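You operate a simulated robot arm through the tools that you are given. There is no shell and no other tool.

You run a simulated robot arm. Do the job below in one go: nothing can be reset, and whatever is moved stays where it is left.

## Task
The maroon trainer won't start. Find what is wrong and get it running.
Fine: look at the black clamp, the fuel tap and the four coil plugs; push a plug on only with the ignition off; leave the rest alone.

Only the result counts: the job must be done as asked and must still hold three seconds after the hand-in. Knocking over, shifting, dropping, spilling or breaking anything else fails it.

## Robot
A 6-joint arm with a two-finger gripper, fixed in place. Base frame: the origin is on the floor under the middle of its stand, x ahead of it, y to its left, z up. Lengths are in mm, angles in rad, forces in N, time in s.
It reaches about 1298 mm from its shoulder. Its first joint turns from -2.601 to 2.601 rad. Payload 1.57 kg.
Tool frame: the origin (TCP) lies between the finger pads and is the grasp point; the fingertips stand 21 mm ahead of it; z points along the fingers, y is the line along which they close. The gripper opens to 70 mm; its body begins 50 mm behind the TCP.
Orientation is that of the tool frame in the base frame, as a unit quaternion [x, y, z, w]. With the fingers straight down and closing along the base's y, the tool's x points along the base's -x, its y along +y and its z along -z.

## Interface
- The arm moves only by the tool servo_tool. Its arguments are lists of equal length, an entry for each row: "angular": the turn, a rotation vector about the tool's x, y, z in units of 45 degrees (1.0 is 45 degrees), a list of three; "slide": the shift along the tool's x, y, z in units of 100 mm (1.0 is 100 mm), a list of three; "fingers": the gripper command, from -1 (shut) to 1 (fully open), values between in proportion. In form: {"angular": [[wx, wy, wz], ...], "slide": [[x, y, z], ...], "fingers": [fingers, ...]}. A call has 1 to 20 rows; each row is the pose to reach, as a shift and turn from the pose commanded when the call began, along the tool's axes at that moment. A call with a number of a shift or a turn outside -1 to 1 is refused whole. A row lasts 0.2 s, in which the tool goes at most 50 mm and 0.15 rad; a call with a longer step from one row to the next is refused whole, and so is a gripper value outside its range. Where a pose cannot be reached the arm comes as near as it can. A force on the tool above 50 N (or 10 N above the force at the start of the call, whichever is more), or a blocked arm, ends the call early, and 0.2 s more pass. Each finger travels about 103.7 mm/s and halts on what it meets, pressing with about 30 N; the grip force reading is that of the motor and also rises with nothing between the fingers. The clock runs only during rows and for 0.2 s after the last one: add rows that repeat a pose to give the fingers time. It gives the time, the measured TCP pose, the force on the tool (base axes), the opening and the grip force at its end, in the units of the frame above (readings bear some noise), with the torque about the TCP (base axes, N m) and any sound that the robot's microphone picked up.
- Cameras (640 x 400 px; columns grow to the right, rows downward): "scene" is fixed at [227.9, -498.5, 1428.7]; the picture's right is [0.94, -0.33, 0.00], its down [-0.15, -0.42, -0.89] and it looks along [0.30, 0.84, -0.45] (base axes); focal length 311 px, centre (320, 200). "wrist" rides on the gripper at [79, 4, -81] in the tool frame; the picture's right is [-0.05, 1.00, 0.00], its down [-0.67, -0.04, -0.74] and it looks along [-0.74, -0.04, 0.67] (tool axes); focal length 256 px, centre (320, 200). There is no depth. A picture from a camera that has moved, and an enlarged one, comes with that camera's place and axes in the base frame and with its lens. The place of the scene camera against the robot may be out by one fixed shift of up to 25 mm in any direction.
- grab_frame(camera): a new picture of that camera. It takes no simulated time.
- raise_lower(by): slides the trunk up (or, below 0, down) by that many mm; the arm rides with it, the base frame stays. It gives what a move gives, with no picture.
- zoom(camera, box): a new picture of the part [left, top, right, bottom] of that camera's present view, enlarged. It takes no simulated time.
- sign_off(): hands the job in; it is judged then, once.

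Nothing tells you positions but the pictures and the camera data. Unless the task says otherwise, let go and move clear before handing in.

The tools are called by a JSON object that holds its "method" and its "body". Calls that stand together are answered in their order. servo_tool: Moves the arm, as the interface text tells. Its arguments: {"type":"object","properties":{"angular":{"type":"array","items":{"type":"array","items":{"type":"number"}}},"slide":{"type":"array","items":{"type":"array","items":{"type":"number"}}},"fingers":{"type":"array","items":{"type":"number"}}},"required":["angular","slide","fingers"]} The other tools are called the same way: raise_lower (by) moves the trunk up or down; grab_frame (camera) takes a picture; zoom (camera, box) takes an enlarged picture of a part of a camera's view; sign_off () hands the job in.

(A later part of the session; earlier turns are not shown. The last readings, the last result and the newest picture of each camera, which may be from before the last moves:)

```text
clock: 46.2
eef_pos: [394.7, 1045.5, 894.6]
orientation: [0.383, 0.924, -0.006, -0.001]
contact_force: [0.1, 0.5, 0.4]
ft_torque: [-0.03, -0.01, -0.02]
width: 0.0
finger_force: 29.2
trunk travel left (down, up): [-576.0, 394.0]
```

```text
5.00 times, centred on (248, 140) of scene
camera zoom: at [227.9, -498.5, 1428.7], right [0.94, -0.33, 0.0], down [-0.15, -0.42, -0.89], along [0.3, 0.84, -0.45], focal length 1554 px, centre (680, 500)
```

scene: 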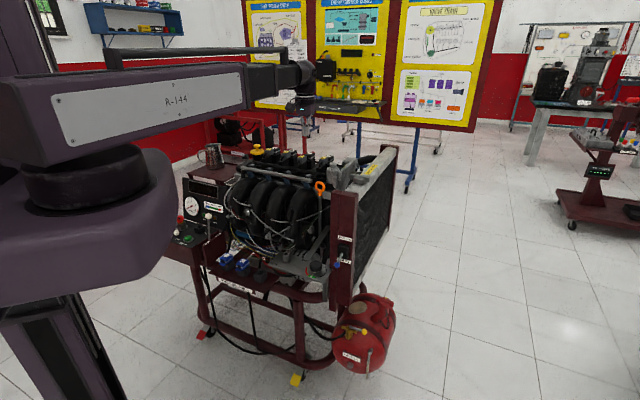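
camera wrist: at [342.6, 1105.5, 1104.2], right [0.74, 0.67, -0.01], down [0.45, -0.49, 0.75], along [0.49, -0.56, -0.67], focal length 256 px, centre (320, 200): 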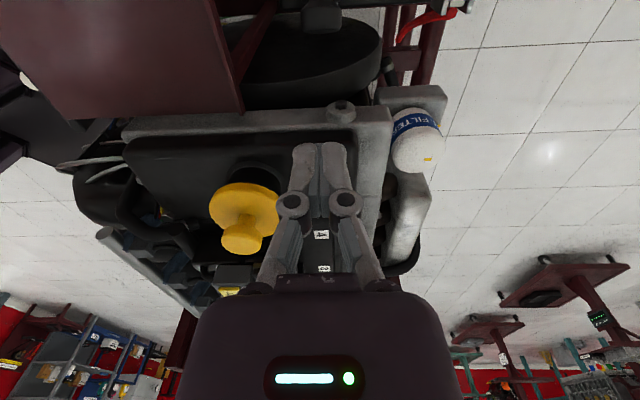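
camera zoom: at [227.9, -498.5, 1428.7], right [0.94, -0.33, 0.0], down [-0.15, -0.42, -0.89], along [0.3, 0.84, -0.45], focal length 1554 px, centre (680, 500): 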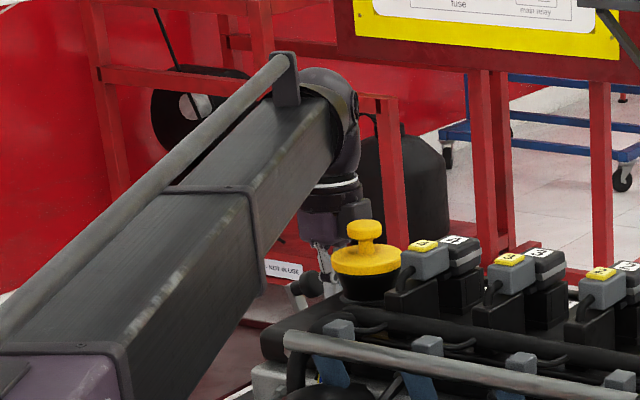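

The fingers are right behind the knob head. I'll push outward (tool +x) in small steps, watching the force.

{"method": "servo_tool", "body": {"angular": [[0, 0, 0], [0, 0, 0], [0, 0, 0], [0, 0, 0], [0, 0, 0], [0, 0, 0]], "slide": [[0.06, 0, 0], [0.12, 0, 0], [0.18, 0, 0], [0.24, 0, 0], [0.3, 0, 0], [0.36, 0, 0]], "fingers": [-1, -1, -1, -1, -1, -1]}}

{"method": "zoom", "body": {"camera": "wrist", "box": [220, 0, 420, 160]}}

{"method": "zoom", "body": {"camera": "scene", "box": [200, 100, 296, 180]}}

```text
clock: 47.6
eef_pos: [368.7, 1063.7, 894.7]
orientation: [0.382, 0.924, -0.006, -0.002]
contact_force: [1.2, 0.4, -0.3]
ft_torque: [0.02, 0.0, -0.01]
width: 0.1
finger_force: 29.0
out of reach, approached as far as the arm can: row 5, 6
trunk travel left (down, up): [-576.0, 394.0]
```

```text
2.50 times, centred on (320, 80) of wrist
camera zoom: at [315.5, 1123.1, 976.1], right [0.74, 0.67, -0.01], down [0.45, -0.49, 0.75], along [0.49, -0.56, -0.67], focal length 640 px, centre (320, 500)
```

zoom: 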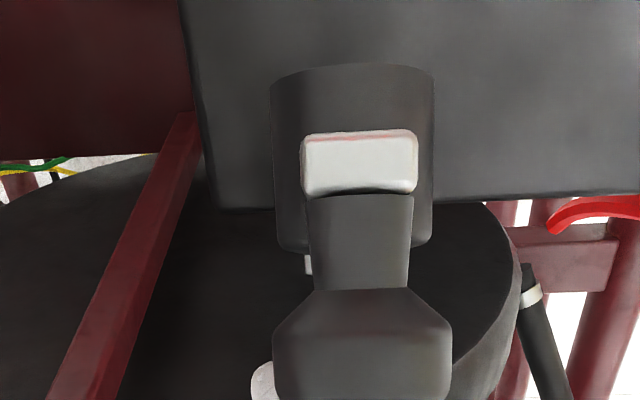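

```text
5.00 times, centred on (248, 140) of scene
camera zoom: at [227.9, -498.5, 1428.7], right [0.94, -0.33, 0.0], down [-0.15, -0.42, -0.89], along [0.3, 0.84, -0.45], focal length 1554 px, centre (680, 500)
```

zoom: 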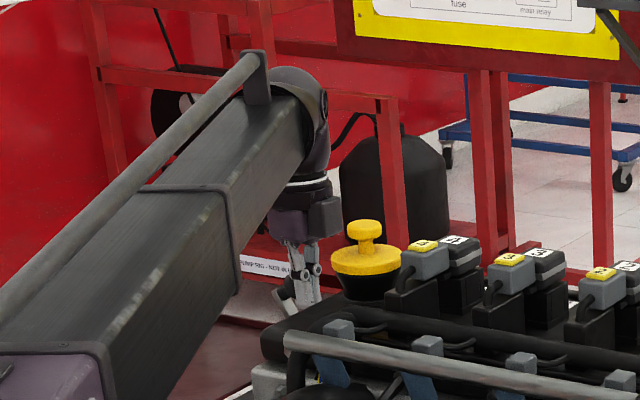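

The clamp knob is being pushed over with almost no force, but the arm is at its radial limit (~1126 mm) with the tool vertical. I'll tilt the tool about 11° outward so the wrist stays inboard, then continue pushing.

{"method": "servo_tool", "body": {"angular": [[-0.03, 0.0744, 0], [-0.06, 0.149, 0], [-0.0912, 0.2233, 0], [-0.0912, 0.2233, 0]], "slide": [[0, 0, 0], [0, 0, 0], [0, 0, 0], [0, 0, 0]], "fingers": [-1, -1, -1, -1]}}

{"method": "grab_frame", "body": {"camera": "wrist"}}

{"method": "zoom", "body": {"camera": "scene", "box": [200, 100, 296, 180]}}

```text
clock: 48.6
eef_pos: [367.7, 1061.1, 898.4]
orientation: [0.382, 0.92, 0.061, -0.069]
contact_force: [1.1, -0.8, -0.4]
ft_torque: [-0.04, 0.01, 0.03]
width: 0.0
finger_force: 28.7
out of reach, approached as far as the arm can: row 3, 4
trunk travel left (down, up): [-576.0, 394.0]
```

```text
taken
camera wrist: at [321.7, 1106.4, 992.1], right [0.75, 0.66, 0.05], down [0.5, -0.61, 0.61], along [0.44, -0.43, -0.79], focal length 256 px, centre (320, 200)
```

wrist: 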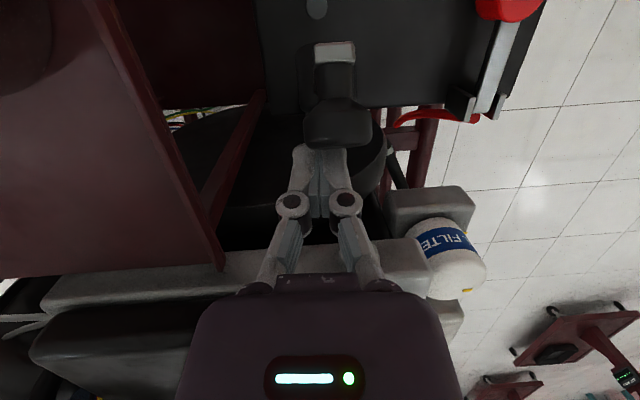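

```text
5.00 times, centred on (248, 140) of scene
camera zoom: at [227.9, -498.5, 1428.7], right [0.94, -0.33, 0.0], down [-0.15, -0.42, -0.89], along [0.3, 0.84, -0.45], focal length 1554 px, centre (680, 500)
```

zoom: 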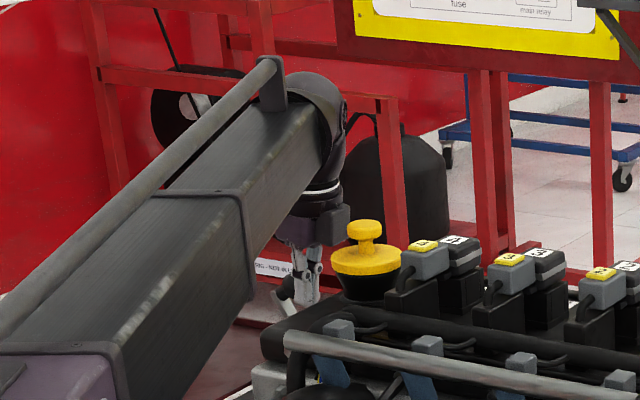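

The post is visible straight ahead of the leaning clamp. I'll continue pushing outward 40 mm along the hinge plane.

{"method": "servo_tool", "body": {"angular": [[0, 0, 0], [0, 0, 0], [0, 0, 0], [0, 0, 0], [0, 0, 0], [0, 0, 0]], "slide": [[0.066, 0.01, 0.012], [0.131, 0.02, 0.024], [0.197, 0.03, 0.037], [0.263, 0.04, 0.05], [0.328, 0.05, 0.062], [0.394, 0.05, 0.073]], "fingers": [-1, -1, -1, -1, -1, -1]}}

{"method": "grab_frame", "body": {"camera": "wrist"}}

{"method": "zoom", "body": {"camera": "scene", "box": [200, 100, 296, 180]}}

```text
clock: 50.0
eef_pos: [343.5, 1093.3, 898.7]
orientation: [0.381, 0.92, 0.06, -0.069]
contact_force: [0.0, 1.0, -0.5]
ft_torque: [0.02, 0.0, 0.04]
width: 0.0
finger_force: 28.7
trunk travel left (down, up): [-576.0, 394.0]
```

```text
taken
camera wrist: at [295.8, 1138.0, 992.0], right [0.75, 0.66, 0.05], down [0.5, -0.61, 0.61], along [0.44, -0.43, -0.79], focal length 256 px, centre (320, 200)
```

wrist: 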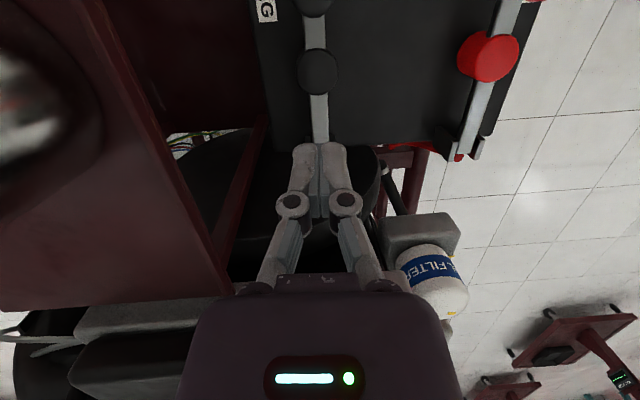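

```text
5.00 times, centred on (248, 140) of scene
camera zoom: at [227.9, -498.5, 1428.7], right [0.94, -0.33, 0.0], down [-0.15, -0.42, -0.89], along [0.3, 0.84, -0.45], focal length 1554 px, centre (680, 500)
```

zoom: 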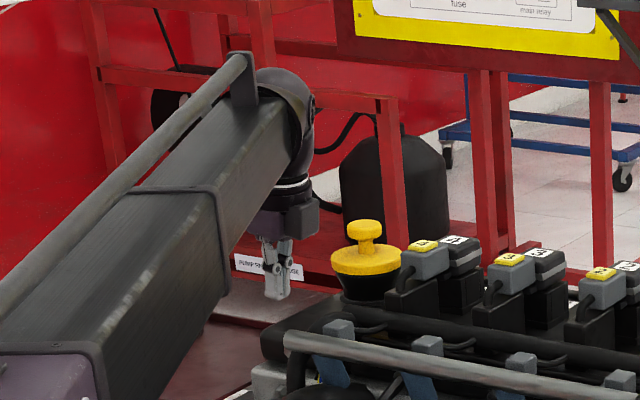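

The clamp has dropped down over the NEG post, parallel to the red one. I'll zoom in to see whether it is fully seated.

{"method": "zoom", "body": {"camera": "wrist", "box": [250, 0, 550, 170]}}

{"method": "zoom", "body": {"camera": "wrist", "box": [260, 0, 380, 150]}}

```text
2.13 times, centred on (400, 85) of wrist
camera zoom: at [295.8, 1138.0, 992.0], right [0.75, 0.66, 0.05], down [0.5, -0.61, 0.61], along [0.44, -0.43, -0.79], focal length 546 px, centre (149, 445)
```

zoom: 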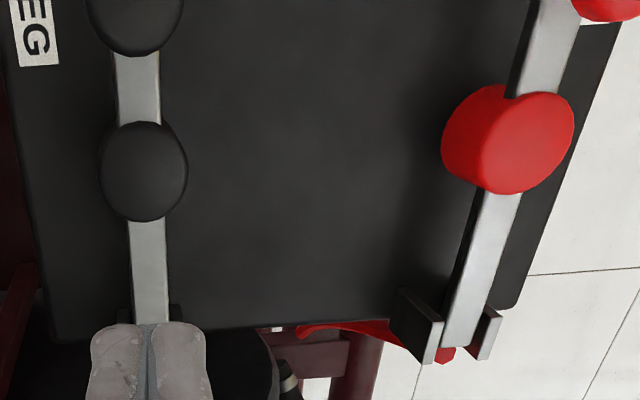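

```text
2.67 times, centred on (320, 75) of wrist
camera zoom: at [295.8, 1138.0, 992.0], right [0.75, 0.66, 0.05], down [0.5, -0.61, 0.61], along [0.44, -0.43, -0.79], focal length 683 px, centre (320, 533)
```

zoom: 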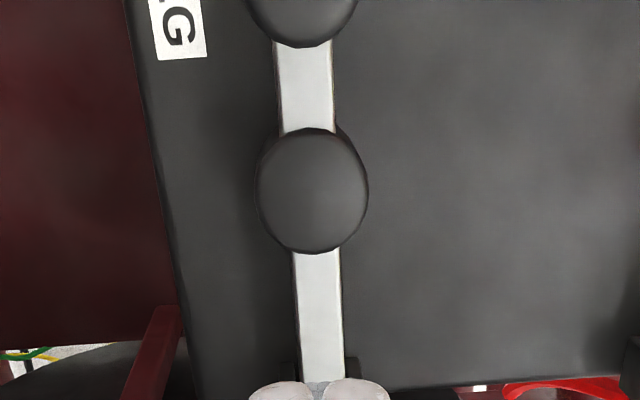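

The clamp fell over the post by itself; to be sure it is home I'll press on the cap from above. I'll shift 12 mm outward over the cap, then lower in steps while watching the contact force (the arm's line passes between jug and oil cap with 20+ mm each side).

{"method": "servo_tool", "body": {"angular": [[0, 0, 0], [0, 0, 0], [0, 0, 0]], "slide": [[0.04, 0, 0.007], [0.08, 0, 0.014], [0.12, 0, 0.021]], "fingers": [-1, -1, -1]}}

{"method": "raise_lower", "body": {"by": -40}}

{"method": "grab_frame", "body": {"camera": "wrist"}}

{"method": "grab_frame", "body": {"camera": "scene"}}

{"method": "zoom", "body": {"camera": "scene", "box": [160, 100, 320, 220]}}

```text
clock: 50.8
eef_pos: [332.9, 1101.5, 898.3]
orientation: [0.381, 0.92, 0.061, -0.07]
contact_force: [-0.1, 0.1, 0.3]
ft_torque: [0.01, -0.01, -0.01]
width: 0.0
finger_force: 28.3
trunk travel left (down, up): [-576.0, 394.0]
```

```text
clock: 51.6
eef_pos: [332.8, 1102.4, 859.1]
orientation: [0.381, 0.92, 0.062, -0.069]
contact_force: [-0.4, 0.2, 0.0]
ft_torque: [0.01, 0.0, 0.04]
width: 0.0
finger_force: 28.3
trunk travel left (down, up): [-536.0, 434.0]
```

```text
taken
camera wrist: at [287.2, 1146.2, 952.3], right [0.75, 0.66, 0.05], down [0.5, -0.61, 0.61], along [0.44, -0.43, -0.79], focal length 256 px, centre (320, 200)
```

wrist: 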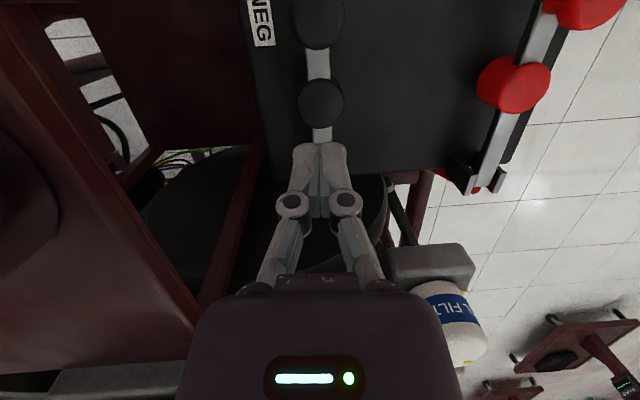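

```text
taken
```

scene: 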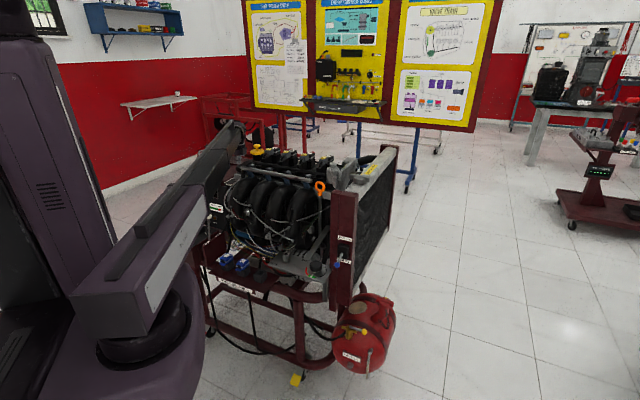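

```text
3.33 times, centred on (240, 160) of scene
camera zoom: at [227.9, -498.5, 1428.7], right [0.94, -0.33, 0.0], down [-0.15, -0.42, -0.89], along [0.3, 0.84, -0.45], focal length 1036 px, centre (587, 333)
```

zoom: 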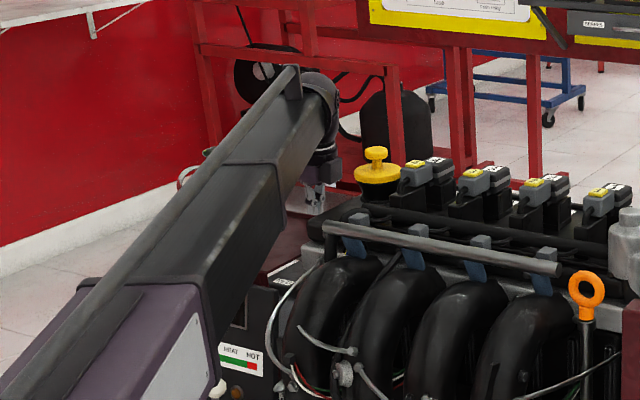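

The tool is over the cap with the path between jug and oil cap clear. I'll lower toward the cap in smaller steps.

{"method": "raise_lower", "body": {"by": -35}}

{"method": "grab_frame", "body": {"camera": "wrist"}}

{"method": "zoom", "body": {"camera": "scene", "box": [160, 100, 320, 220]}}

```text
clock: 52.4
eef_pos: [332.3, 1102.8, 823.7]
orientation: [0.381, 0.92, 0.061, -0.07]
contact_force: [-0.2, -0.6, 0.4]
ft_torque: [0.0, 0.02, 0.01]
width: 0.1
finger_force: 28.5
trunk travel left (down, up): [-501.0, 469.0]
```

```text
taken
camera wrist: at [287.2, 1146.2, 917.3], right [0.75, 0.66, 0.05], down [0.5, -0.61, 0.61], along [0.44, -0.43, -0.79], focal length 256 px, centre (320, 200)
```

wrist: 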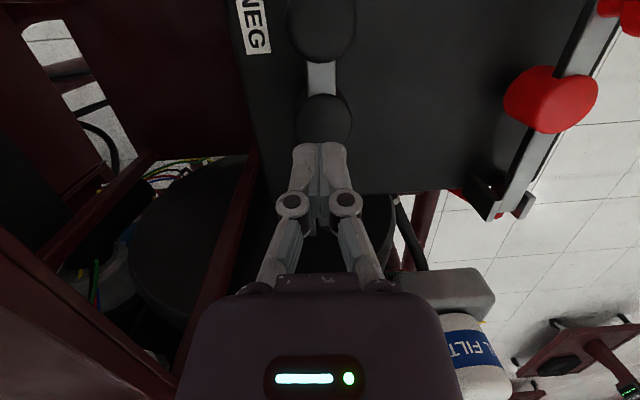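

```text
3.33 times, centred on (240, 160) of scene
camera zoom: at [227.9, -498.5, 1428.7], right [0.94, -0.33, 0.0], down [-0.15, -0.42, -0.89], along [0.3, 0.84, -0.45], focal length 1036 px, centre (587, 333)
```

zoom: 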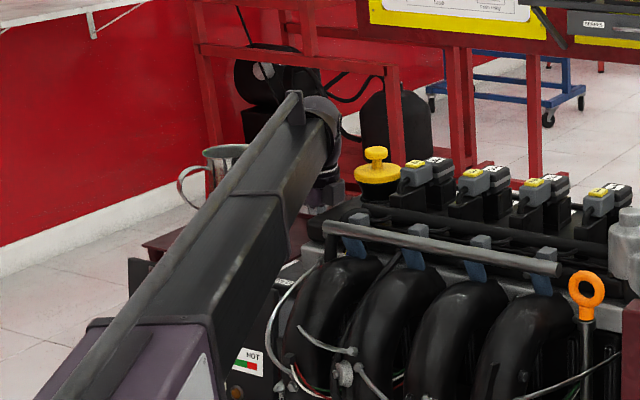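

Jug rim is visible just left of the arm with space between. Continue lowering slowly toward the cap.

{"method": "raise_lower", "body": {"by": -18}}

{"method": "zoom", "body": {"camera": "scene", "box": [190, 110, 286, 180]}}

{"method": "zoom", "body": {"camera": "wrist", "box": [220, 0, 420, 160]}}

```text
clock: 53.1
eef_pos: [332.1, 1102.6, 805.5]
orientation: [0.381, 0.92, 0.062, -0.069]
contact_force: [0.0, -0.9, 0.2]
ft_torque: [0.01, 0.0, -0.01]
width: 0.0
finger_force: 28.1
trunk travel left (down, up): [-483.0, 487.0]
```

```text
5.71 times, centred on (238, 145) of scene
camera zoom: at [227.9, -498.5, 1428.7], right [0.94, -0.33, 0.0], down [-0.15, -0.42, -0.89], along [0.3, 0.84, -0.45], focal length 1776 px, centre (789, 514)
```

zoom: 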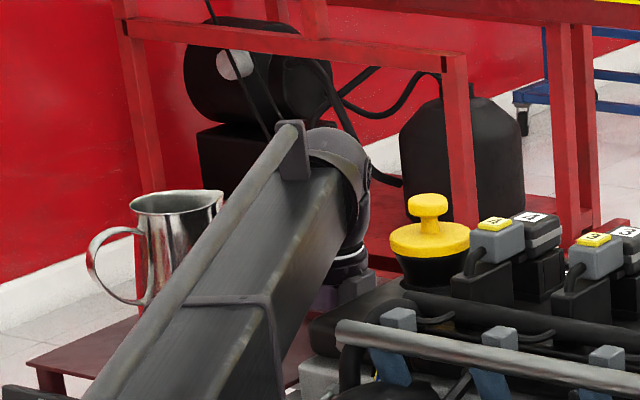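

```text
2.50 times, centred on (320, 80) of wrist
camera zoom: at [287.2, 1146.3, 899.2], right [0.75, 0.66, 0.05], down [0.5, -0.61, 0.61], along [0.44, -0.43, -0.79], focal length 640 px, centre (320, 500)
```

zoom: 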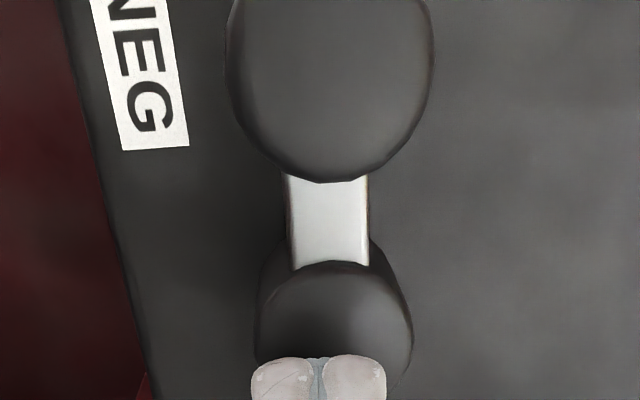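

Still no contact at tip height ~785; jug remains clear. Next small steps down.

{"method": "raise_lower", "body": {"by": -8}}

{"method": "raise_lower", "body": {"by": -5}}

{"method": "zoom", "body": {"camera": "wrist", "box": [220, 0, 420, 160]}}

{"method": "zoom", "body": {"camera": "scene", "box": [190, 110, 286, 180]}}

```text
clock: 53.6
eef_pos: [334.1, 1100.8, 796.3]
orientation: [0.381, 0.92, 0.061, -0.069]
contact_force: [0.2, -1.3, 0.3]
ft_torque: [0.02, -0.01, -0.02]
width: 0.0
finger_force: 28.9
trunk travel left (down, up): [-475.0, 495.0]
```

```text
clock: 54.2
eef_pos: [334.1, 1102.0, 796.8]
orientation: [0.381, 0.92, 0.063, -0.07]
contact_force: [2.7, 6.0, 32.0]
ft_torque: [0.09, -0.2, 0.04]
width: 6.0
finger_force: 29.1
trunk travel left (down, up): [-470.0, 500.0]
```

```text
2.50 times, centred on (320, 80) of wrist
camera zoom: at [287.0, 1144.7, 890.3], right [0.75, 0.66, 0.05], down [0.5, -0.61, 0.61], along [0.44, -0.43, -0.79], focal length 640 px, centre (320, 500)
```

zoom: 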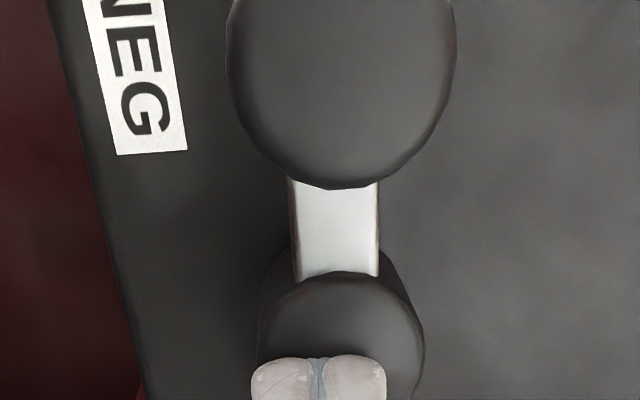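

```text
5.71 times, centred on (238, 145) of scene
camera zoom: at [227.9, -498.5, 1428.7], right [0.94, -0.33, 0.0], down [-0.15, -0.42, -0.89], along [0.3, 0.84, -0.45], focal length 1776 px, centre (789, 514)
```

zoom: 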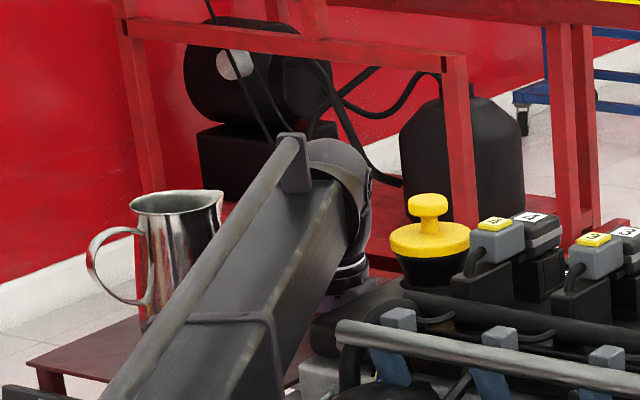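

The fingertips now press on the cap with 32 N at tip height ~776. I'll press a bit more to make sure it is fully home.

{"method": "raise_lower", "body": {"by": -3}}

{"method": "zoom", "body": {"camera": "wrist", "box": [220, 0, 420, 160]}}

```text
clock: 54.6
eef_pos: [332.4, 1100.0, 796.6]
orientation: [0.381, 0.92, 0.065, -0.07]
contact_force: [0.8, -4.9, 41.7]
ft_torque: [-0.09, -0.17, 0.14]
width: 6.1
finger_force: 28.8
trunk travel left (down, up): [-468.0, 502.0]
stopped: the force on the tool passed its limit at 52 N (the readings are from after the stop); the commanded pose is now the measured one
```

```text
2.50 times, centred on (320, 80) of wrist
camera zoom: at [286.8, 1143.2, 890.0], right [0.75, 0.66, 0.06], down [0.5, -0.61, 0.61], along [0.44, -0.43, -0.79], focal length 640 px, centre (320, 500)
```

zoom: 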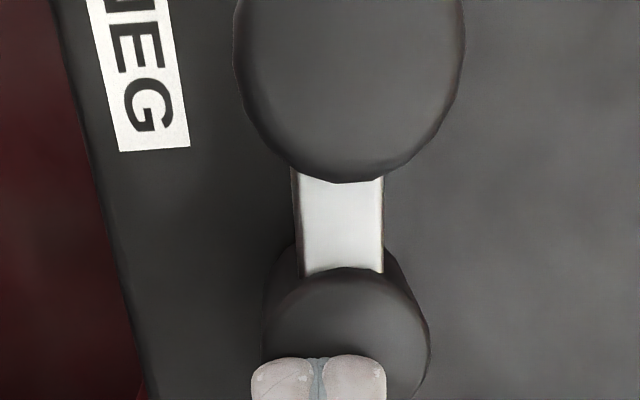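

Hard stop at 52 N, so the clamp is down on its post. I'll lift straight up clear of everything and inspect it against the red clamp.

{"method": "raise_lower", "body": {"by": 60}}

{"method": "raise_lower", "body": {"by": 290}}

{"method": "grab_frame", "body": {"camera": "wrist"}}

{"method": "zoom", "body": {"camera": "wrist", "box": [220, 0, 460, 160]}}

{"method": "grab_frame", "body": {"camera": "scene"}}

```text
clock: 55.6
eef_pos: [333.2, 1103.1, 850.4]
orientation: [0.381, 0.92, 0.063, -0.069]
contact_force: [0.4, -1.1, -0.1]
ft_torque: [0.01, -0.01, -0.02]
width: 0.0
finger_force: 28.6
trunk travel left (down, up): [-528.0, 442.0]
```

```text
clock: 58.5
eef_pos: [333.6, 1103.2, 1140.7]
orientation: [0.381, 0.92, 0.062, -0.069]
contact_force: [-0.6, 0.5, 0.4]
ft_torque: [-0.01, 0.0, -0.01]
width: 0.0
finger_force: 28.8
trunk travel left (down, up): [-818.0, 152.0]
```

```text
taken
camera wrist: at [287.6, 1147.1, 1234.1], right [0.75, 0.66, 0.05], down [0.5, -0.61, 0.61], along [0.44, -0.43, -0.79], focal length 256 px, centre (320, 200)
```

wrist: 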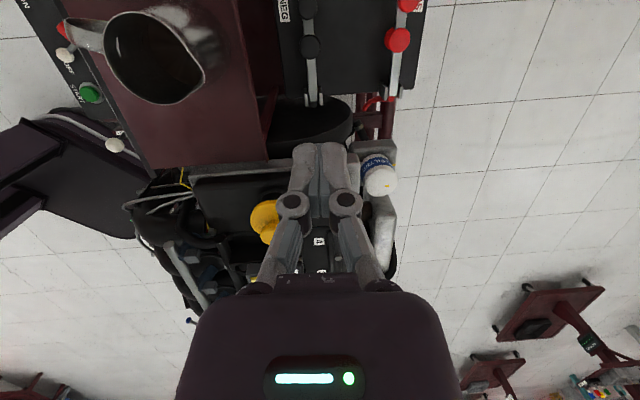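

```text
2.50 times, centred on (340, 80) of wrist
camera zoom: at [287.6, 1147.1, 1234.1], right [0.75, 0.66, 0.05], down [0.5, -0.61, 0.61], along [0.44, -0.43, -0.79], focal length 640 px, centre (270, 500)
```

zoom: 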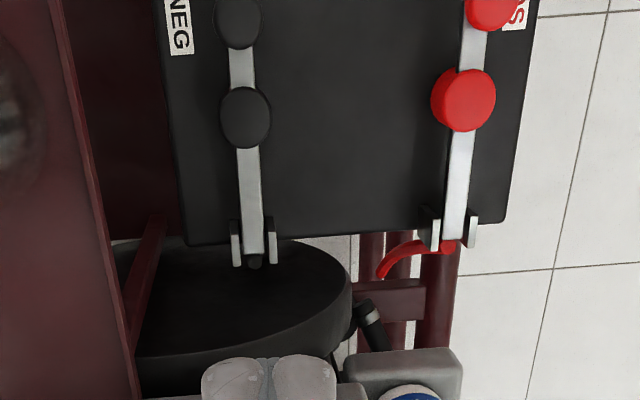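

```text
taken
```

scene: 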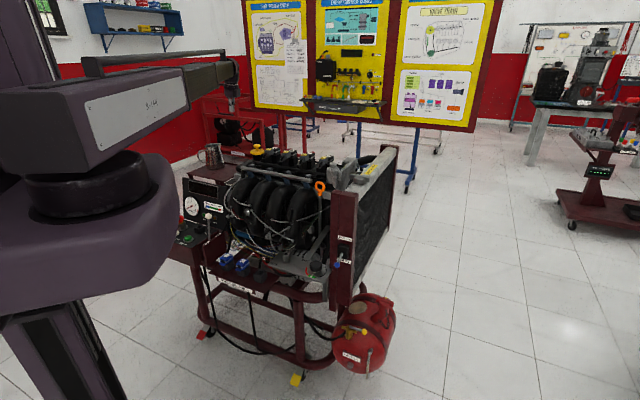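

Both clamps now sit identically on their posts. Next is the control panel: I'll straighten the tool and travel at this safe height to hover beside the ignition lever.

{"method": "servo_tool", "body": {"angular": [[0.03, -0.0744, 0], [0.06, -0.149, 0], [0.0912, -0.2233, 0], [0.0912, -0.2233, 0]], "slide": [[0, 0, 0], [-0.05, -0.2, 0], [-0.1, -0.4, 0], [-0.15, -0.6, 0]], "fingers": [-1, -1, -1, -1]}}

{"method": "grab_frame", "body": {"camera": "wrist"}}

```text
clock: 59.5
eef_pos: [300.8, 1049.6, 1138.3]
orientation: [0.382, 0.924, -0.004, -0.001]
contact_force: [0.4, 0.1, 0.4]
ft_torque: [-0.04, -0.01, 0.02]
width: 0.0
finger_force: 28.9
out of reach, approached as far as the arm can: row 1
trunk travel left (down, up): [-818.0, 152.0]
```

```text
taken
camera wrist: at [249.4, 1109.4, 1218.6], right [0.74, 0.67, -0.01], down [0.45, -0.49, 0.75], along [0.49, -0.56, -0.67], focal length 256 px, centre (320, 200)
```

wrist: 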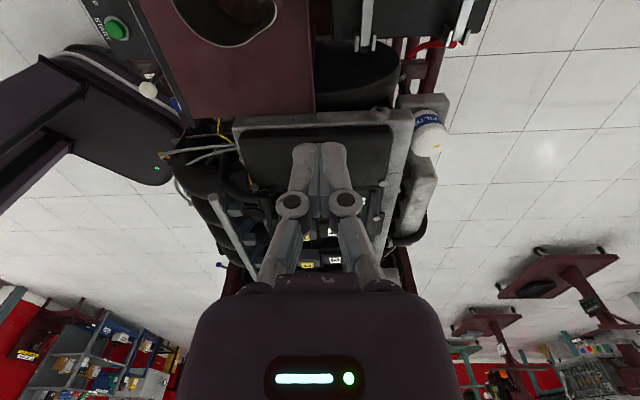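

Tool is vertical again. Now traveling over to the control panel side at this height.

{"method": "servo_tool", "body": {"angular": [[0, 0, 0], [0, 0, 0], [0, 0, 0], [0, 0, 0]], "slide": [[0.04, -0.25, 0], [0.08, -0.5, 0], [0.12, -0.75, 0], [0.15, -1.0, 0]], "fingers": [-1, -1, -1, -1]}}

{"method": "servo_tool", "body": {"angular": [[0, 0, 0], [0, 0, 0], [0, 0, 0], [0, 0, 0]], "slide": [[0.04, -0.25, 0], [0.08, -0.5, 0], [0.12, -0.75, 0], [0.15, -1.0, 0]], "fingers": [-1, -1, -1, -1]}}

{"method": "servo_tool", "body": {"angular": [[0, 0, 0], [0, 0, 0], [0, 0, 0], [0, 0, 0]], "slide": [[0.04, -0.25, 0], [0.08, -0.5, 0], [0.12, -0.75, 0], [0.15, -1.0, 0]], "fingers": [-1, -1, -1, -1]}}

{"method": "servo_tool", "body": {"angular": [[0, 0, 0], [0, 0, 0], [0, 0, 0], [0, 0, 0]], "slide": [[0.04, -0.25, 0], [0.08, -0.5, 0], [0.12, -0.75, 0], [0.15, -1.0, 0]], "fingers": [-1, -1, -1, -1]}}

{"method": "grab_frame", "body": {"camera": "wrist"}}

{"method": "grab_frame", "body": {"camera": "scene"}}

```text
clock: 60.5
eef_pos: [221.5, 989.0, 1136.9]
orientation: [0.382, 0.924, -0.004, -0.002]
contact_force: [-0.8, -0.9, -0.3]
ft_torque: [-0.01, -0.01, 0.02]
width: 0.0
finger_force: 28.0
out of reach, approached as far as the arm can: row 1, 2
trunk travel left (down, up): [-818.0, 152.0]
```

```text
clock: 61.5
eef_pos: [138.6, 929.5, 1136.9]
orientation: [0.383, 0.924, -0.004, -0.002]
contact_force: [0.7, -0.6, 0.2]
ft_torque: [0.02, 0.0, -0.02]
width: 0.0
finger_force: 28.5
trunk travel left (down, up): [-818.0, 152.0]
```

```text
clock: 62.5
eef_pos: [57.8, 872.1, 1136.7]
orientation: [0.383, 0.924, -0.004, -0.003]
contact_force: [-1.2, -0.1, -0.5]
ft_torque: [0.02, 0.02, -0.01]
width: 0.0
finger_force: 28.8
trunk travel left (down, up): [-818.0, 152.0]
```

```text
clock: 63.5
eef_pos: [-24.6, 811.0, 1136.6]
orientation: [0.383, 0.924, -0.004, -0.002]
contact_force: [-0.3, -0.1, 1.2]
ft_torque: [0.01, -0.01, 0.01]
width: 0.0
finger_force: 28.8
trunk travel left (down, up): [-818.0, 152.0]
```

```text
taken
camera wrist: at [-77.2, 871.7, 1218.4], right [0.74, 0.67, -0.01], down [0.45, -0.49, 0.74], along [0.49, -0.56, -0.67], focal length 256 px, centre (320, 200)
```

wrist: 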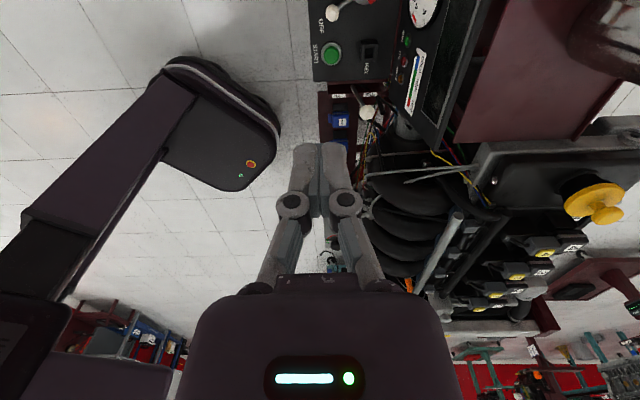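

```text
taken
```

scene: 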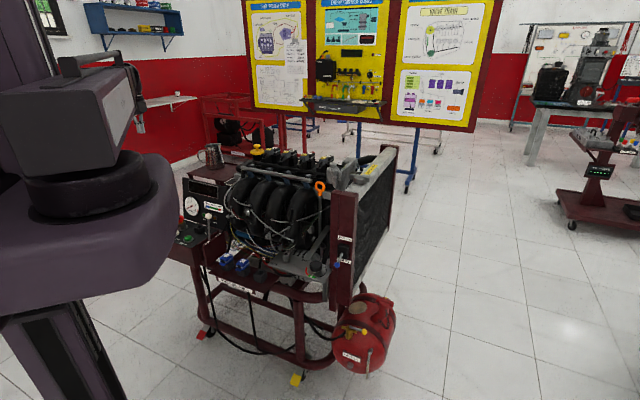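

The panel is at the top of the wrist view. I'll back out a bit further outward to bring the whole switch into view.

{"method": "servo_tool", "body": {"angular": [[0, 0, 0], [0, 0, 0], [0, 0, 0], [0, 0, 0]], "slide": [[0.25, 0, 0], [0.5, 0, 0], [0.75, 0, 0], [1.0, 0, 0]], "fingers": [-1, -1, -1, -1]}}

{"method": "grab_frame", "body": {"camera": "wrist"}}

{"method": "zoom", "body": {"camera": "wrist", "box": [280, 0, 440, 140]}}

```text
clock: 64.5
eef_pos: [-96.4, 883.5, 1136.5]
orientation: [0.383, 0.924, -0.003, -0.002]
contact_force: [-0.2, 0.1, -0.1]
ft_torque: [0.03, 0.04, -0.01]
width: 0.1
finger_force: 28.8
trunk travel left (down, up): [-818.0, 152.0]
```

```text
taken
camera wrist: at [-148.8, 942.1, 1217.9], right [0.74, 0.67, -0.01], down [0.45, -0.49, 0.74], along [0.49, -0.56, -0.67], focal length 256 px, centre (320, 200)
```

wrist: 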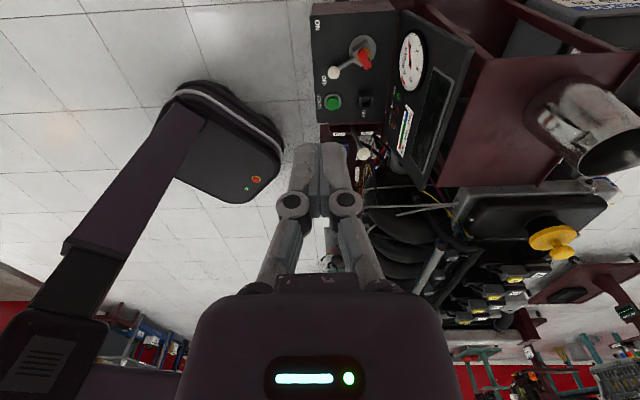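

```text
2.86 times, centred on (360, 70) of wrist
camera zoom: at [-148.8, 942.1, 1217.9], right [0.74, 0.67, -0.01], down [0.45, -0.49, 0.74], along [0.49, -0.56, -0.67], focal length 731 px, centre (206, 571)
```

zoom: 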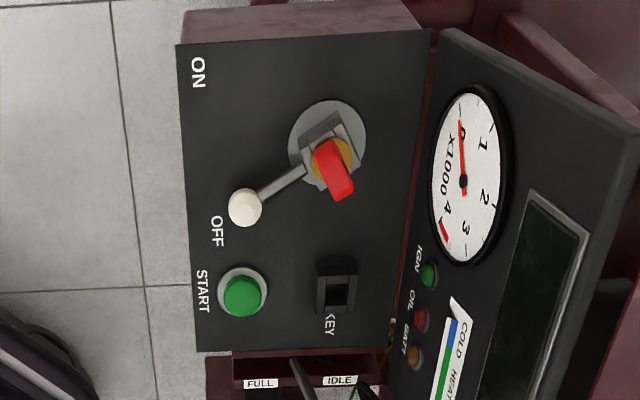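

Now the panel is well resolved: ignition ball at about (12,798,670), hub (30,862,655), START at (59,747,659), ON label toward (-63,835). I'll go to the START side of the ball, lower, and push the lever toward ON.

{"method": "servo_tool", "body": {"angular": [[0, 0, 0], [0, 0, 0], [0, 0, 0], [0, 0, 0]], "slide": [[-0.22, 0.02, 0], [-0.44, 0.04, 0], [-0.66, 0.06, 0], [-0.86, 0.07, 0]], "fingers": [-1, -1, -1, -1]}}

{"method": "servo_tool", "body": {"angular": [[0, 0, 0], [0, 0, 0], [0, 0, 0], [0, 0, 0]], "slide": [[-0.22, 0.02, 0], [-0.44, 0.04, 0], [-0.66, 0.06, 0], [-0.86, 0.07, 0]], "fingers": [-1, -1, -1, -1]}}

{"method": "raise_lower", "body": {"by": -340}}

{"method": "grab_frame", "body": {"camera": "wrist"}}

{"method": "grab_frame", "body": {"camera": "scene"}}

```text
clock: 65.5
eef_pos: [-30.7, 823.6, 1137.5]
orientation: [0.383, 0.924, -0.004, -0.002]
contact_force: [-0.1, -0.2, -0.2]
ft_torque: [0.02, 0.01, 0.01]
width: 0.1
finger_force: 28.9
trunk travel left (down, up): [-818.0, 152.0]
```

```text
clock: 66.5
eef_pos: [37.3, 771.1, 1137.4]
orientation: [0.382, 0.924, -0.003, -0.002]
contact_force: [0.8, 0.0, 0.4]
ft_torque: [0.03, 0.0, -0.04]
width: 0.0
finger_force: 28.5
trunk travel left (down, up): [-818.0, 152.0]
```

```text
clock: 69.9
eef_pos: [38.4, 770.1, 797.4]
orientation: [0.383, 0.924, -0.005, -0.001]
contact_force: [-0.5, 0.3, 0.0]
ft_torque: [0.02, 0.02, -0.01]
width: 0.2
finger_force: 28.6
trunk travel left (down, up): [-478.0, 492.0]
```

```text
taken
camera wrist: at [-14.6, 830.0, 878.3], right [0.74, 0.67, -0.01], down [0.45, -0.49, 0.74], along [0.49, -0.56, -0.67], focal length 256 px, centre (320, 200)
```

wrist: 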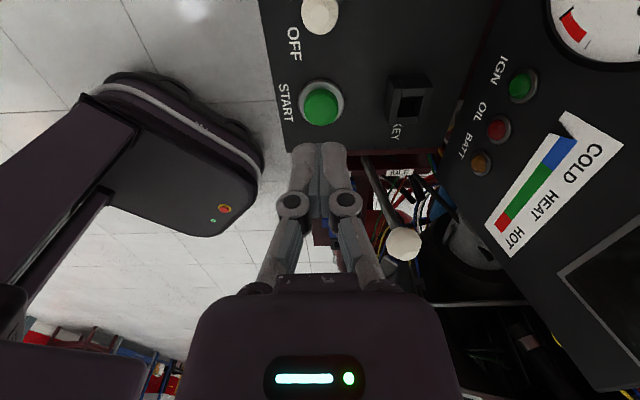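

```text
taken
```

scene: 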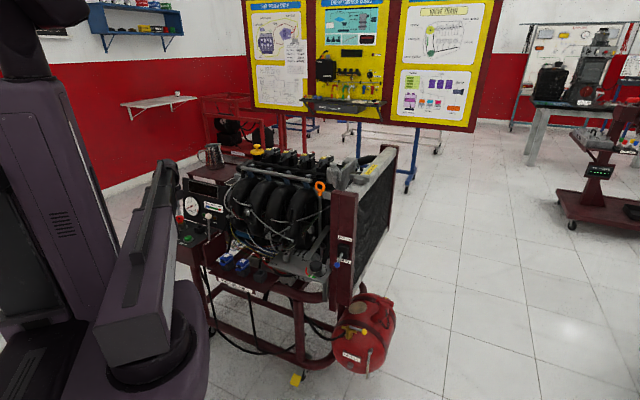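

I'm between START and the lever ball, as planned. A small shift outward, then lowering to lever-ball height.

{"method": "servo_tool", "body": {"angular": [[0, 0, 0], [0, 0, 0]], "slide": [[0.04, 0, 0], [0.05, 0, 0]], "fingers": [-1, -1]}}

{"method": "raise_lower", "body": {"by": -75}}

{"method": "grab_frame", "body": {"camera": "wrist"}}

{"method": "grab_frame", "body": {"camera": "scene"}}

```text
clock: 70.5
eef_pos: [35.8, 773.5, 797.1]
orientation: [0.383, 0.924, -0.003, -0.001]
contact_force: [-0.8, -0.6, -0.6]
ft_torque: [0.0, 0.01, 0.0]
width: 0.0
finger_force: 28.5
trunk travel left (down, up): [-478.0, 492.0]
```

```text
clock: 71.6
eef_pos: [36.3, 773.7, 722.3]
orientation: [0.383, 0.924, -0.003, -0.002]
contact_force: [-0.3, -0.6, 0.7]
ft_torque: [0.01, 0.0, 0.01]
width: 0.0
finger_force: 28.9
trunk travel left (down, up): [-403.0, 567.0]
```

```text
taken
camera wrist: at [-17.6, 833.4, 803.3], right [0.74, 0.67, -0.01], down [0.45, -0.49, 0.74], along [0.49, -0.56, -0.67], focal length 256 px, centre (320, 200)
```

wrist: 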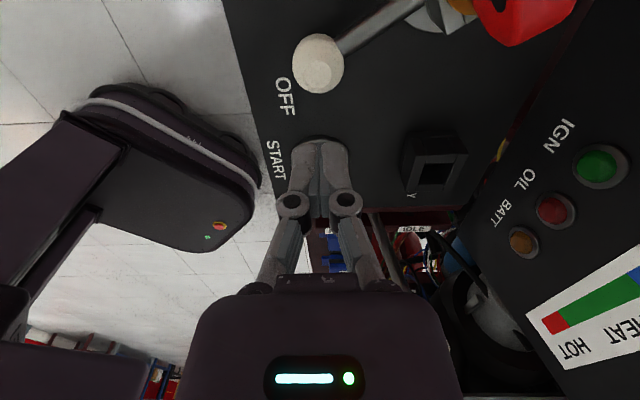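

```text
taken
```

scene: 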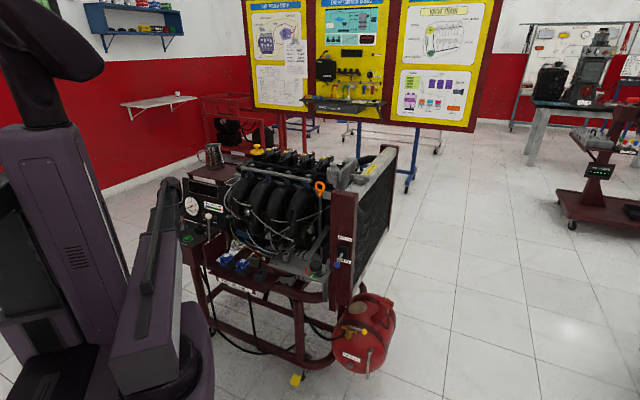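

The lever ball is directly ahead of the fingertips, clear of START. Lowering 36 mm then pushing outward.

{"method": "raise_lower", "body": {"by": -36}}

{"method": "grab_frame", "body": {"camera": "wrist"}}

```text
clock: 72.4
eef_pos: [34.4, 774.0, 685.5]
orientation: [0.383, 0.924, -0.004, -0.002]
contact_force: [0.1, 0.3, 0.0]
ft_torque: [0.02, 0.01, 0.01]
width: 0.0
finger_force: 28.1
trunk travel left (down, up): [-367.0, 603.0]
```

```text
taken
camera wrist: at [-17.6, 833.4, 767.3], right [0.74, 0.67, -0.01], down [0.45, -0.49, 0.74], along [0.49, -0.56, -0.67], focal length 256 px, centre (320, 200)
```

wrist: 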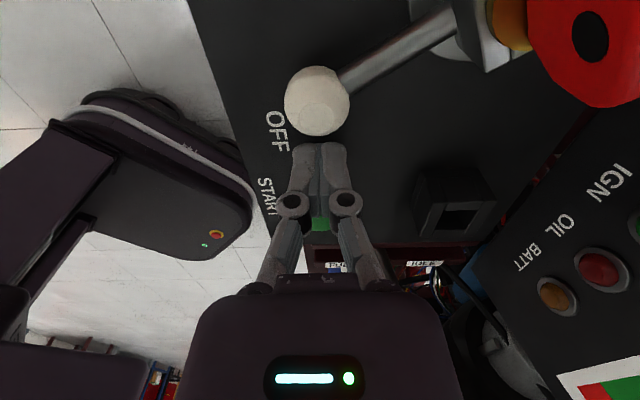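

The closed fingertips are directly behind the lever ball. I'll push it toward ON in small steps.

{"method": "servo_tool", "body": {"angular": [[0, 0, 0], [0, 0, 0], [0, 0, 0], [0, 0, 0], [0, 0, 0], [0, 0, 0], [0, 0, 0]], "slide": [[0.07, 0, 0], [0.14, 0, 0], [0.21, 0, 0], [0.28, 0, 0], [0.35, 0, 0], [0.42, 0, 0], [0.49, 0, 0]], "fingers": [-1, -1, -1, -1, -1, -1, -1]}}

{"method": "grab_frame", "body": {"camera": "wrist"}}

{"method": "zoom", "body": {"camera": "scene", "box": [160, 170, 256, 250]}}

```text
clock: 74.0
eef_pos: [0.4, 808.6, 686.7]
orientation: [0.382, 0.924, -0.004, -0.003]
contact_force: [-0.3, -0.2, 0.1]
ft_torque: [0.03, 0.04, 0.03]
width: 0.1
finger_force: 28.9
trunk travel left (down, up): [-367.0, 603.0]
```

```text
taken
camera wrist: at [-52.1, 868.5, 767.2], right [0.74, 0.67, -0.01], down [0.45, -0.49, 0.74], along [0.49, -0.56, -0.67], focal length 256 px, centre (320, 200)
```

wrist: 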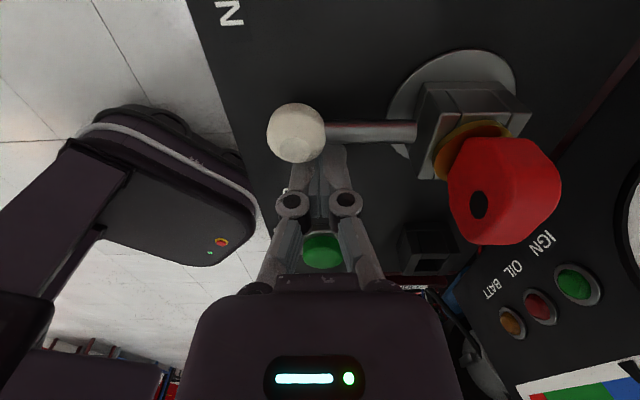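

```text
5.00 times, centred on (208, 210) of scene
camera zoom: at [227.9, -498.5, 1428.7], right [0.94, -0.33, 0.0], down [-0.15, -0.42, -0.89], along [0.3, 0.84, -0.45], focal length 1554 px, centre (880, 150)
```

zoom: 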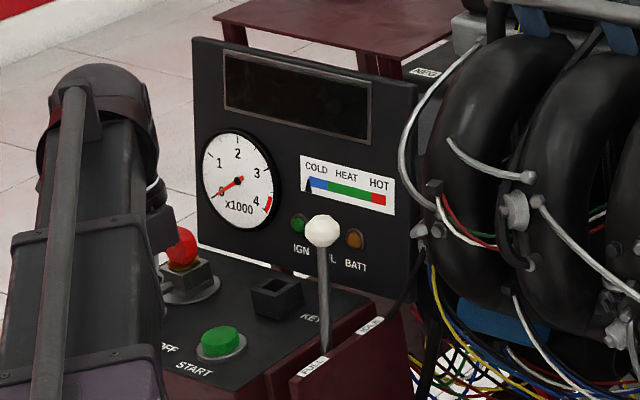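

The lever is at mid-travel, moving freely. I'll continue pushing toward ON.

{"method": "servo_tool", "body": {"angular": [[0, 0, 0], [0, 0, 0], [0, 0, 0], [0, 0, 0], [0, 0, 0]], "slide": [[0.06, 0, 0], [0.12, 0, 0], [0.18, 0, 0], [0.24, 0, 0], [0.3, 0, 0]], "fingers": [-1, -1, -1, -1, -1]}}

{"method": "grab_frame", "body": {"camera": "wrist"}}

{"method": "zoom", "body": {"camera": "scene", "box": [160, 170, 256, 250]}}

```text
clock: 75.2
eef_pos: [-21.1, 830.8, 685.3]
orientation: [0.383, 0.924, -0.004, -0.002]
contact_force: [1.3, -1.7, -1.2]
ft_torque: [-0.05, 0.0, -0.07]
width: 0.0
finger_force: 28.1
trunk travel left (down, up): [-367.0, 603.0]
```

```text
taken
camera wrist: at [-73.5, 889.6, 767.1], right [0.74, 0.67, -0.01], down [0.45, -0.49, 0.75], along [0.49, -0.56, -0.67], focal length 256 px, centre (320, 200)
```

wrist: 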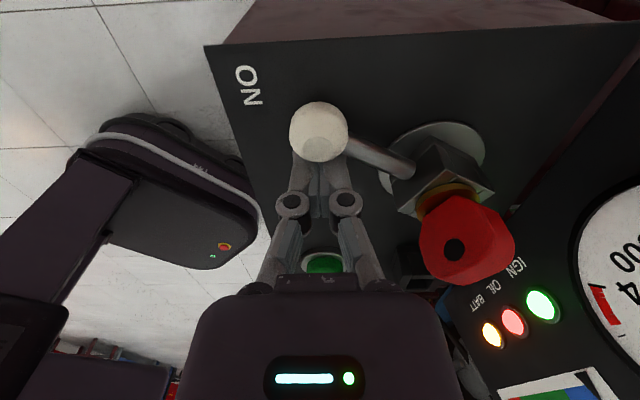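

```text
5.00 times, centred on (208, 210) of scene
camera zoom: at [227.9, -498.5, 1428.7], right [0.94, -0.33, 0.0], down [-0.15, -0.42, -0.89], along [0.3, 0.84, -0.45], focal length 1554 px, centre (880, 150)
```

zoom: 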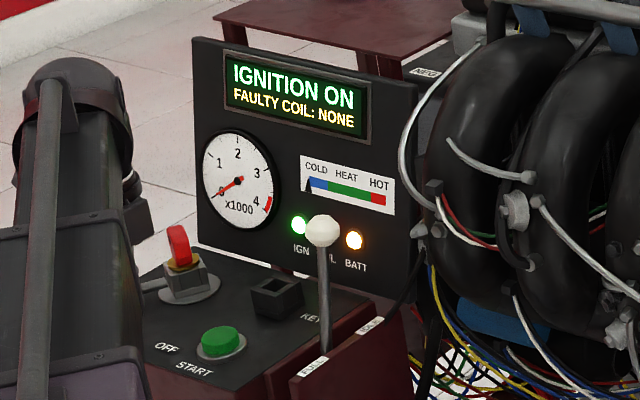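

The panel lights up: "IGNITION ON / FAULTY COIL: NONE", lamps lit. I'll nudge the lever a few mm more to confirm it is at its ON stop, then back off.

{"method": "servo_tool", "body": {"angular": [[0, 0, 0], [0, 0, 0]], "slide": [[0.03, 0, 0], [0.06, 0, 0]], "fingers": [-1, -1]}}

{"method": "grab_frame", "body": {"camera": "wrist"}}

```text
clock: 75.8
eef_pos: [-21.4, 831.7, 686.4]
orientation: [0.383, 0.924, -0.007, 0.0]
contact_force: [25.1, -36.8, -15.6]
ft_torque: [-0.47, -0.4, -0.16]
width: 5.8
finger_force: 28.7
trunk travel left (down, up): [-367.0, 603.0]
```

```text
taken
camera wrist: at [-74.2, 891.3, 766.9], right [0.75, 0.67, -0.01], down [0.45, -0.49, 0.75], along [0.49, -0.56, -0.66], focal length 256 px, centre (320, 200)
```

wrist: 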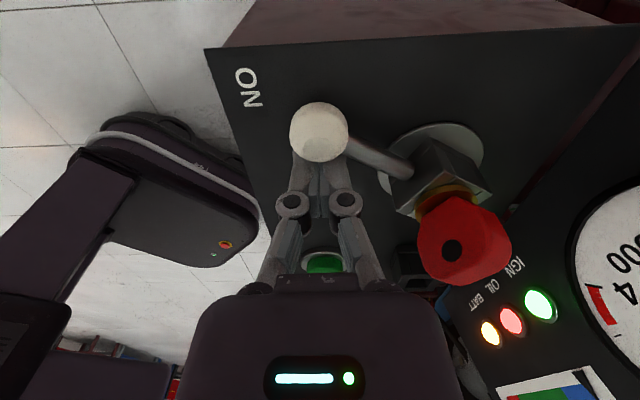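

The lever is at its ON stop. I'll back off, rise, and move over the green START button at about (60,745).

{"method": "servo_tool", "body": {"angular": [[0, 0, 0], [0, 0, 0], [0, 0, 0], [0, 0, 0]], "slide": [[-0.07, 0, 0], [-0.14, 0, 0], [-0.2, 0, 0], [-0.25, 0, 0]], "fingers": [-1, -1, -1, -1]}}

{"method": "raise_lower", "body": {"by": 80}}

{"method": "servo_tool", "body": {"angular": [[0, 0, 0], [0, 0, 0], [0, 0, 0], [0, 0, 0]], "slide": [[-0.25, 0, 0], [-0.5, 0, 0], [-0.75, 0, 0], [-0.95, 0, 0]], "fingers": [-1, -1, -1, -1]}}

{"method": "grab_frame", "body": {"camera": "wrist"}}

{"method": "zoom", "body": {"camera": "scene", "box": [160, 170, 256, 250]}}

```text
clock: 76.8
eef_pos: [-7.3, 817.4, 686.3]
orientation: [0.383, 0.924, -0.004, -0.002]
contact_force: [0.7, -0.1, 0.5]
ft_torque: [0.01, -0.01, -0.02]
width: 0.1
finger_force: 29.4
trunk travel left (down, up): [-367.0, 603.0]
```

```text
clock: 78.0
eef_pos: [-6.6, 816.6, 766.7]
orientation: [0.383, 0.924, -0.005, -0.002]
contact_force: [0.6, 0.5, 0.6]
ft_torque: [0.0, 0.03, -0.01]
width: 0.2
finger_force: 28.9
trunk travel left (down, up): [-447.0, 523.0]
```

```text
clock: 79.0
eef_pos: [61.4, 745.5, 766.4]
orientation: [0.383, 0.924, -0.004, -0.002]
contact_force: [-0.6, 0.1, 1.0]
ft_torque: [-0.03, 0.01, -0.01]
width: 0.2
finger_force: 28.5
trunk travel left (down, up): [-447.0, 523.0]
```

```text
taken
camera wrist: at [9.3, 806.2, 847.3], right [0.74, 0.67, -0.01], down [0.45, -0.49, 0.74], along [0.49, -0.56, -0.67], focal length 256 px, centre (320, 200)
```

wrist: 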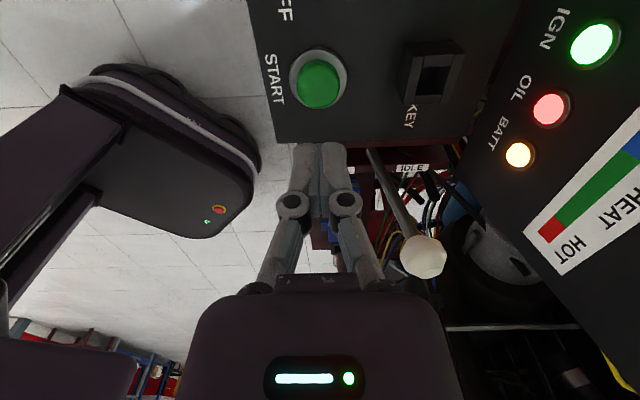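

```text
5.00 times, centred on (208, 210) of scene
camera zoom: at [227.9, -498.5, 1428.7], right [0.94, -0.33, 0.0], down [-0.15, -0.42, -0.89], along [0.3, 0.84, -0.45], focal length 1554 px, centre (880, 150)
```

zoom: 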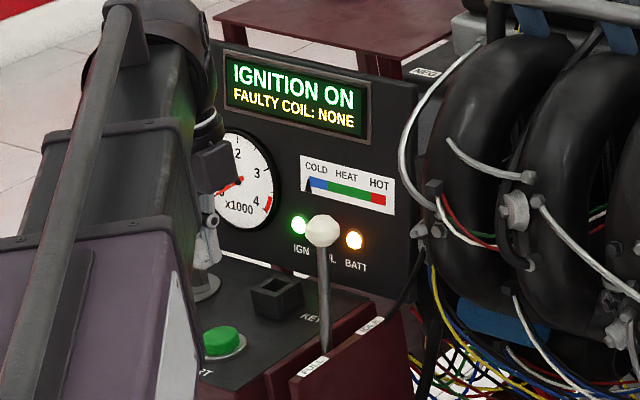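

START is directly beneath the fingertips and the display still reads ignition on. I'll lower onto the button in steps.

{"method": "raise_lower", "body": {"by": -70}}

{"method": "raise_lower", "body": {"by": -10}}

{"method": "grab_frame", "body": {"camera": "wrist"}}

```text
clock: 80.0
eef_pos: [62.1, 746.6, 697.1]
orientation: [0.382, 0.924, -0.004, -0.003]
contact_force: [0.6, -0.2, 1.1]
ft_torque: [0.01, 0.01, 0.04]
width: 0.0
finger_force: 29.0
trunk travel left (down, up): [-377.0, 593.0]
```

```text
clock: 80.6
eef_pos: [62.4, 746.5, 687.7]
orientation: [0.383, 0.924, -0.003, -0.003]
contact_force: [1.5, 9.7, 38.2]
ft_torque: [0.17, 0.05, -0.06]
width: 5.9
finger_force: 28.3
trunk travel left (down, up): [-367.0, 603.0]
heard: click
```

```text
taken
camera wrist: at [9.3, 806.0, 769.6], right [0.74, 0.67, -0.01], down [0.45, -0.49, 0.74], along [0.49, -0.56, -0.67], focal length 256 px, centre (320, 200)
```

wrist: 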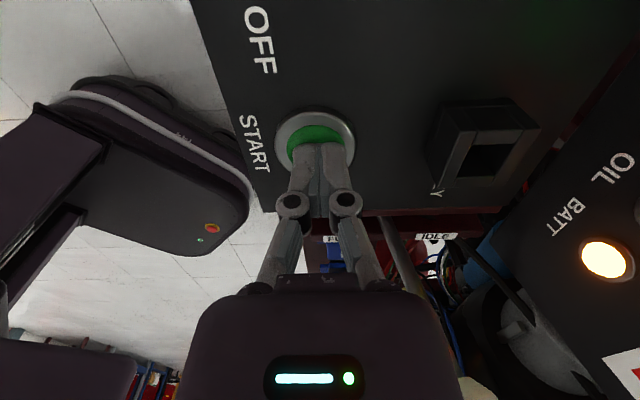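

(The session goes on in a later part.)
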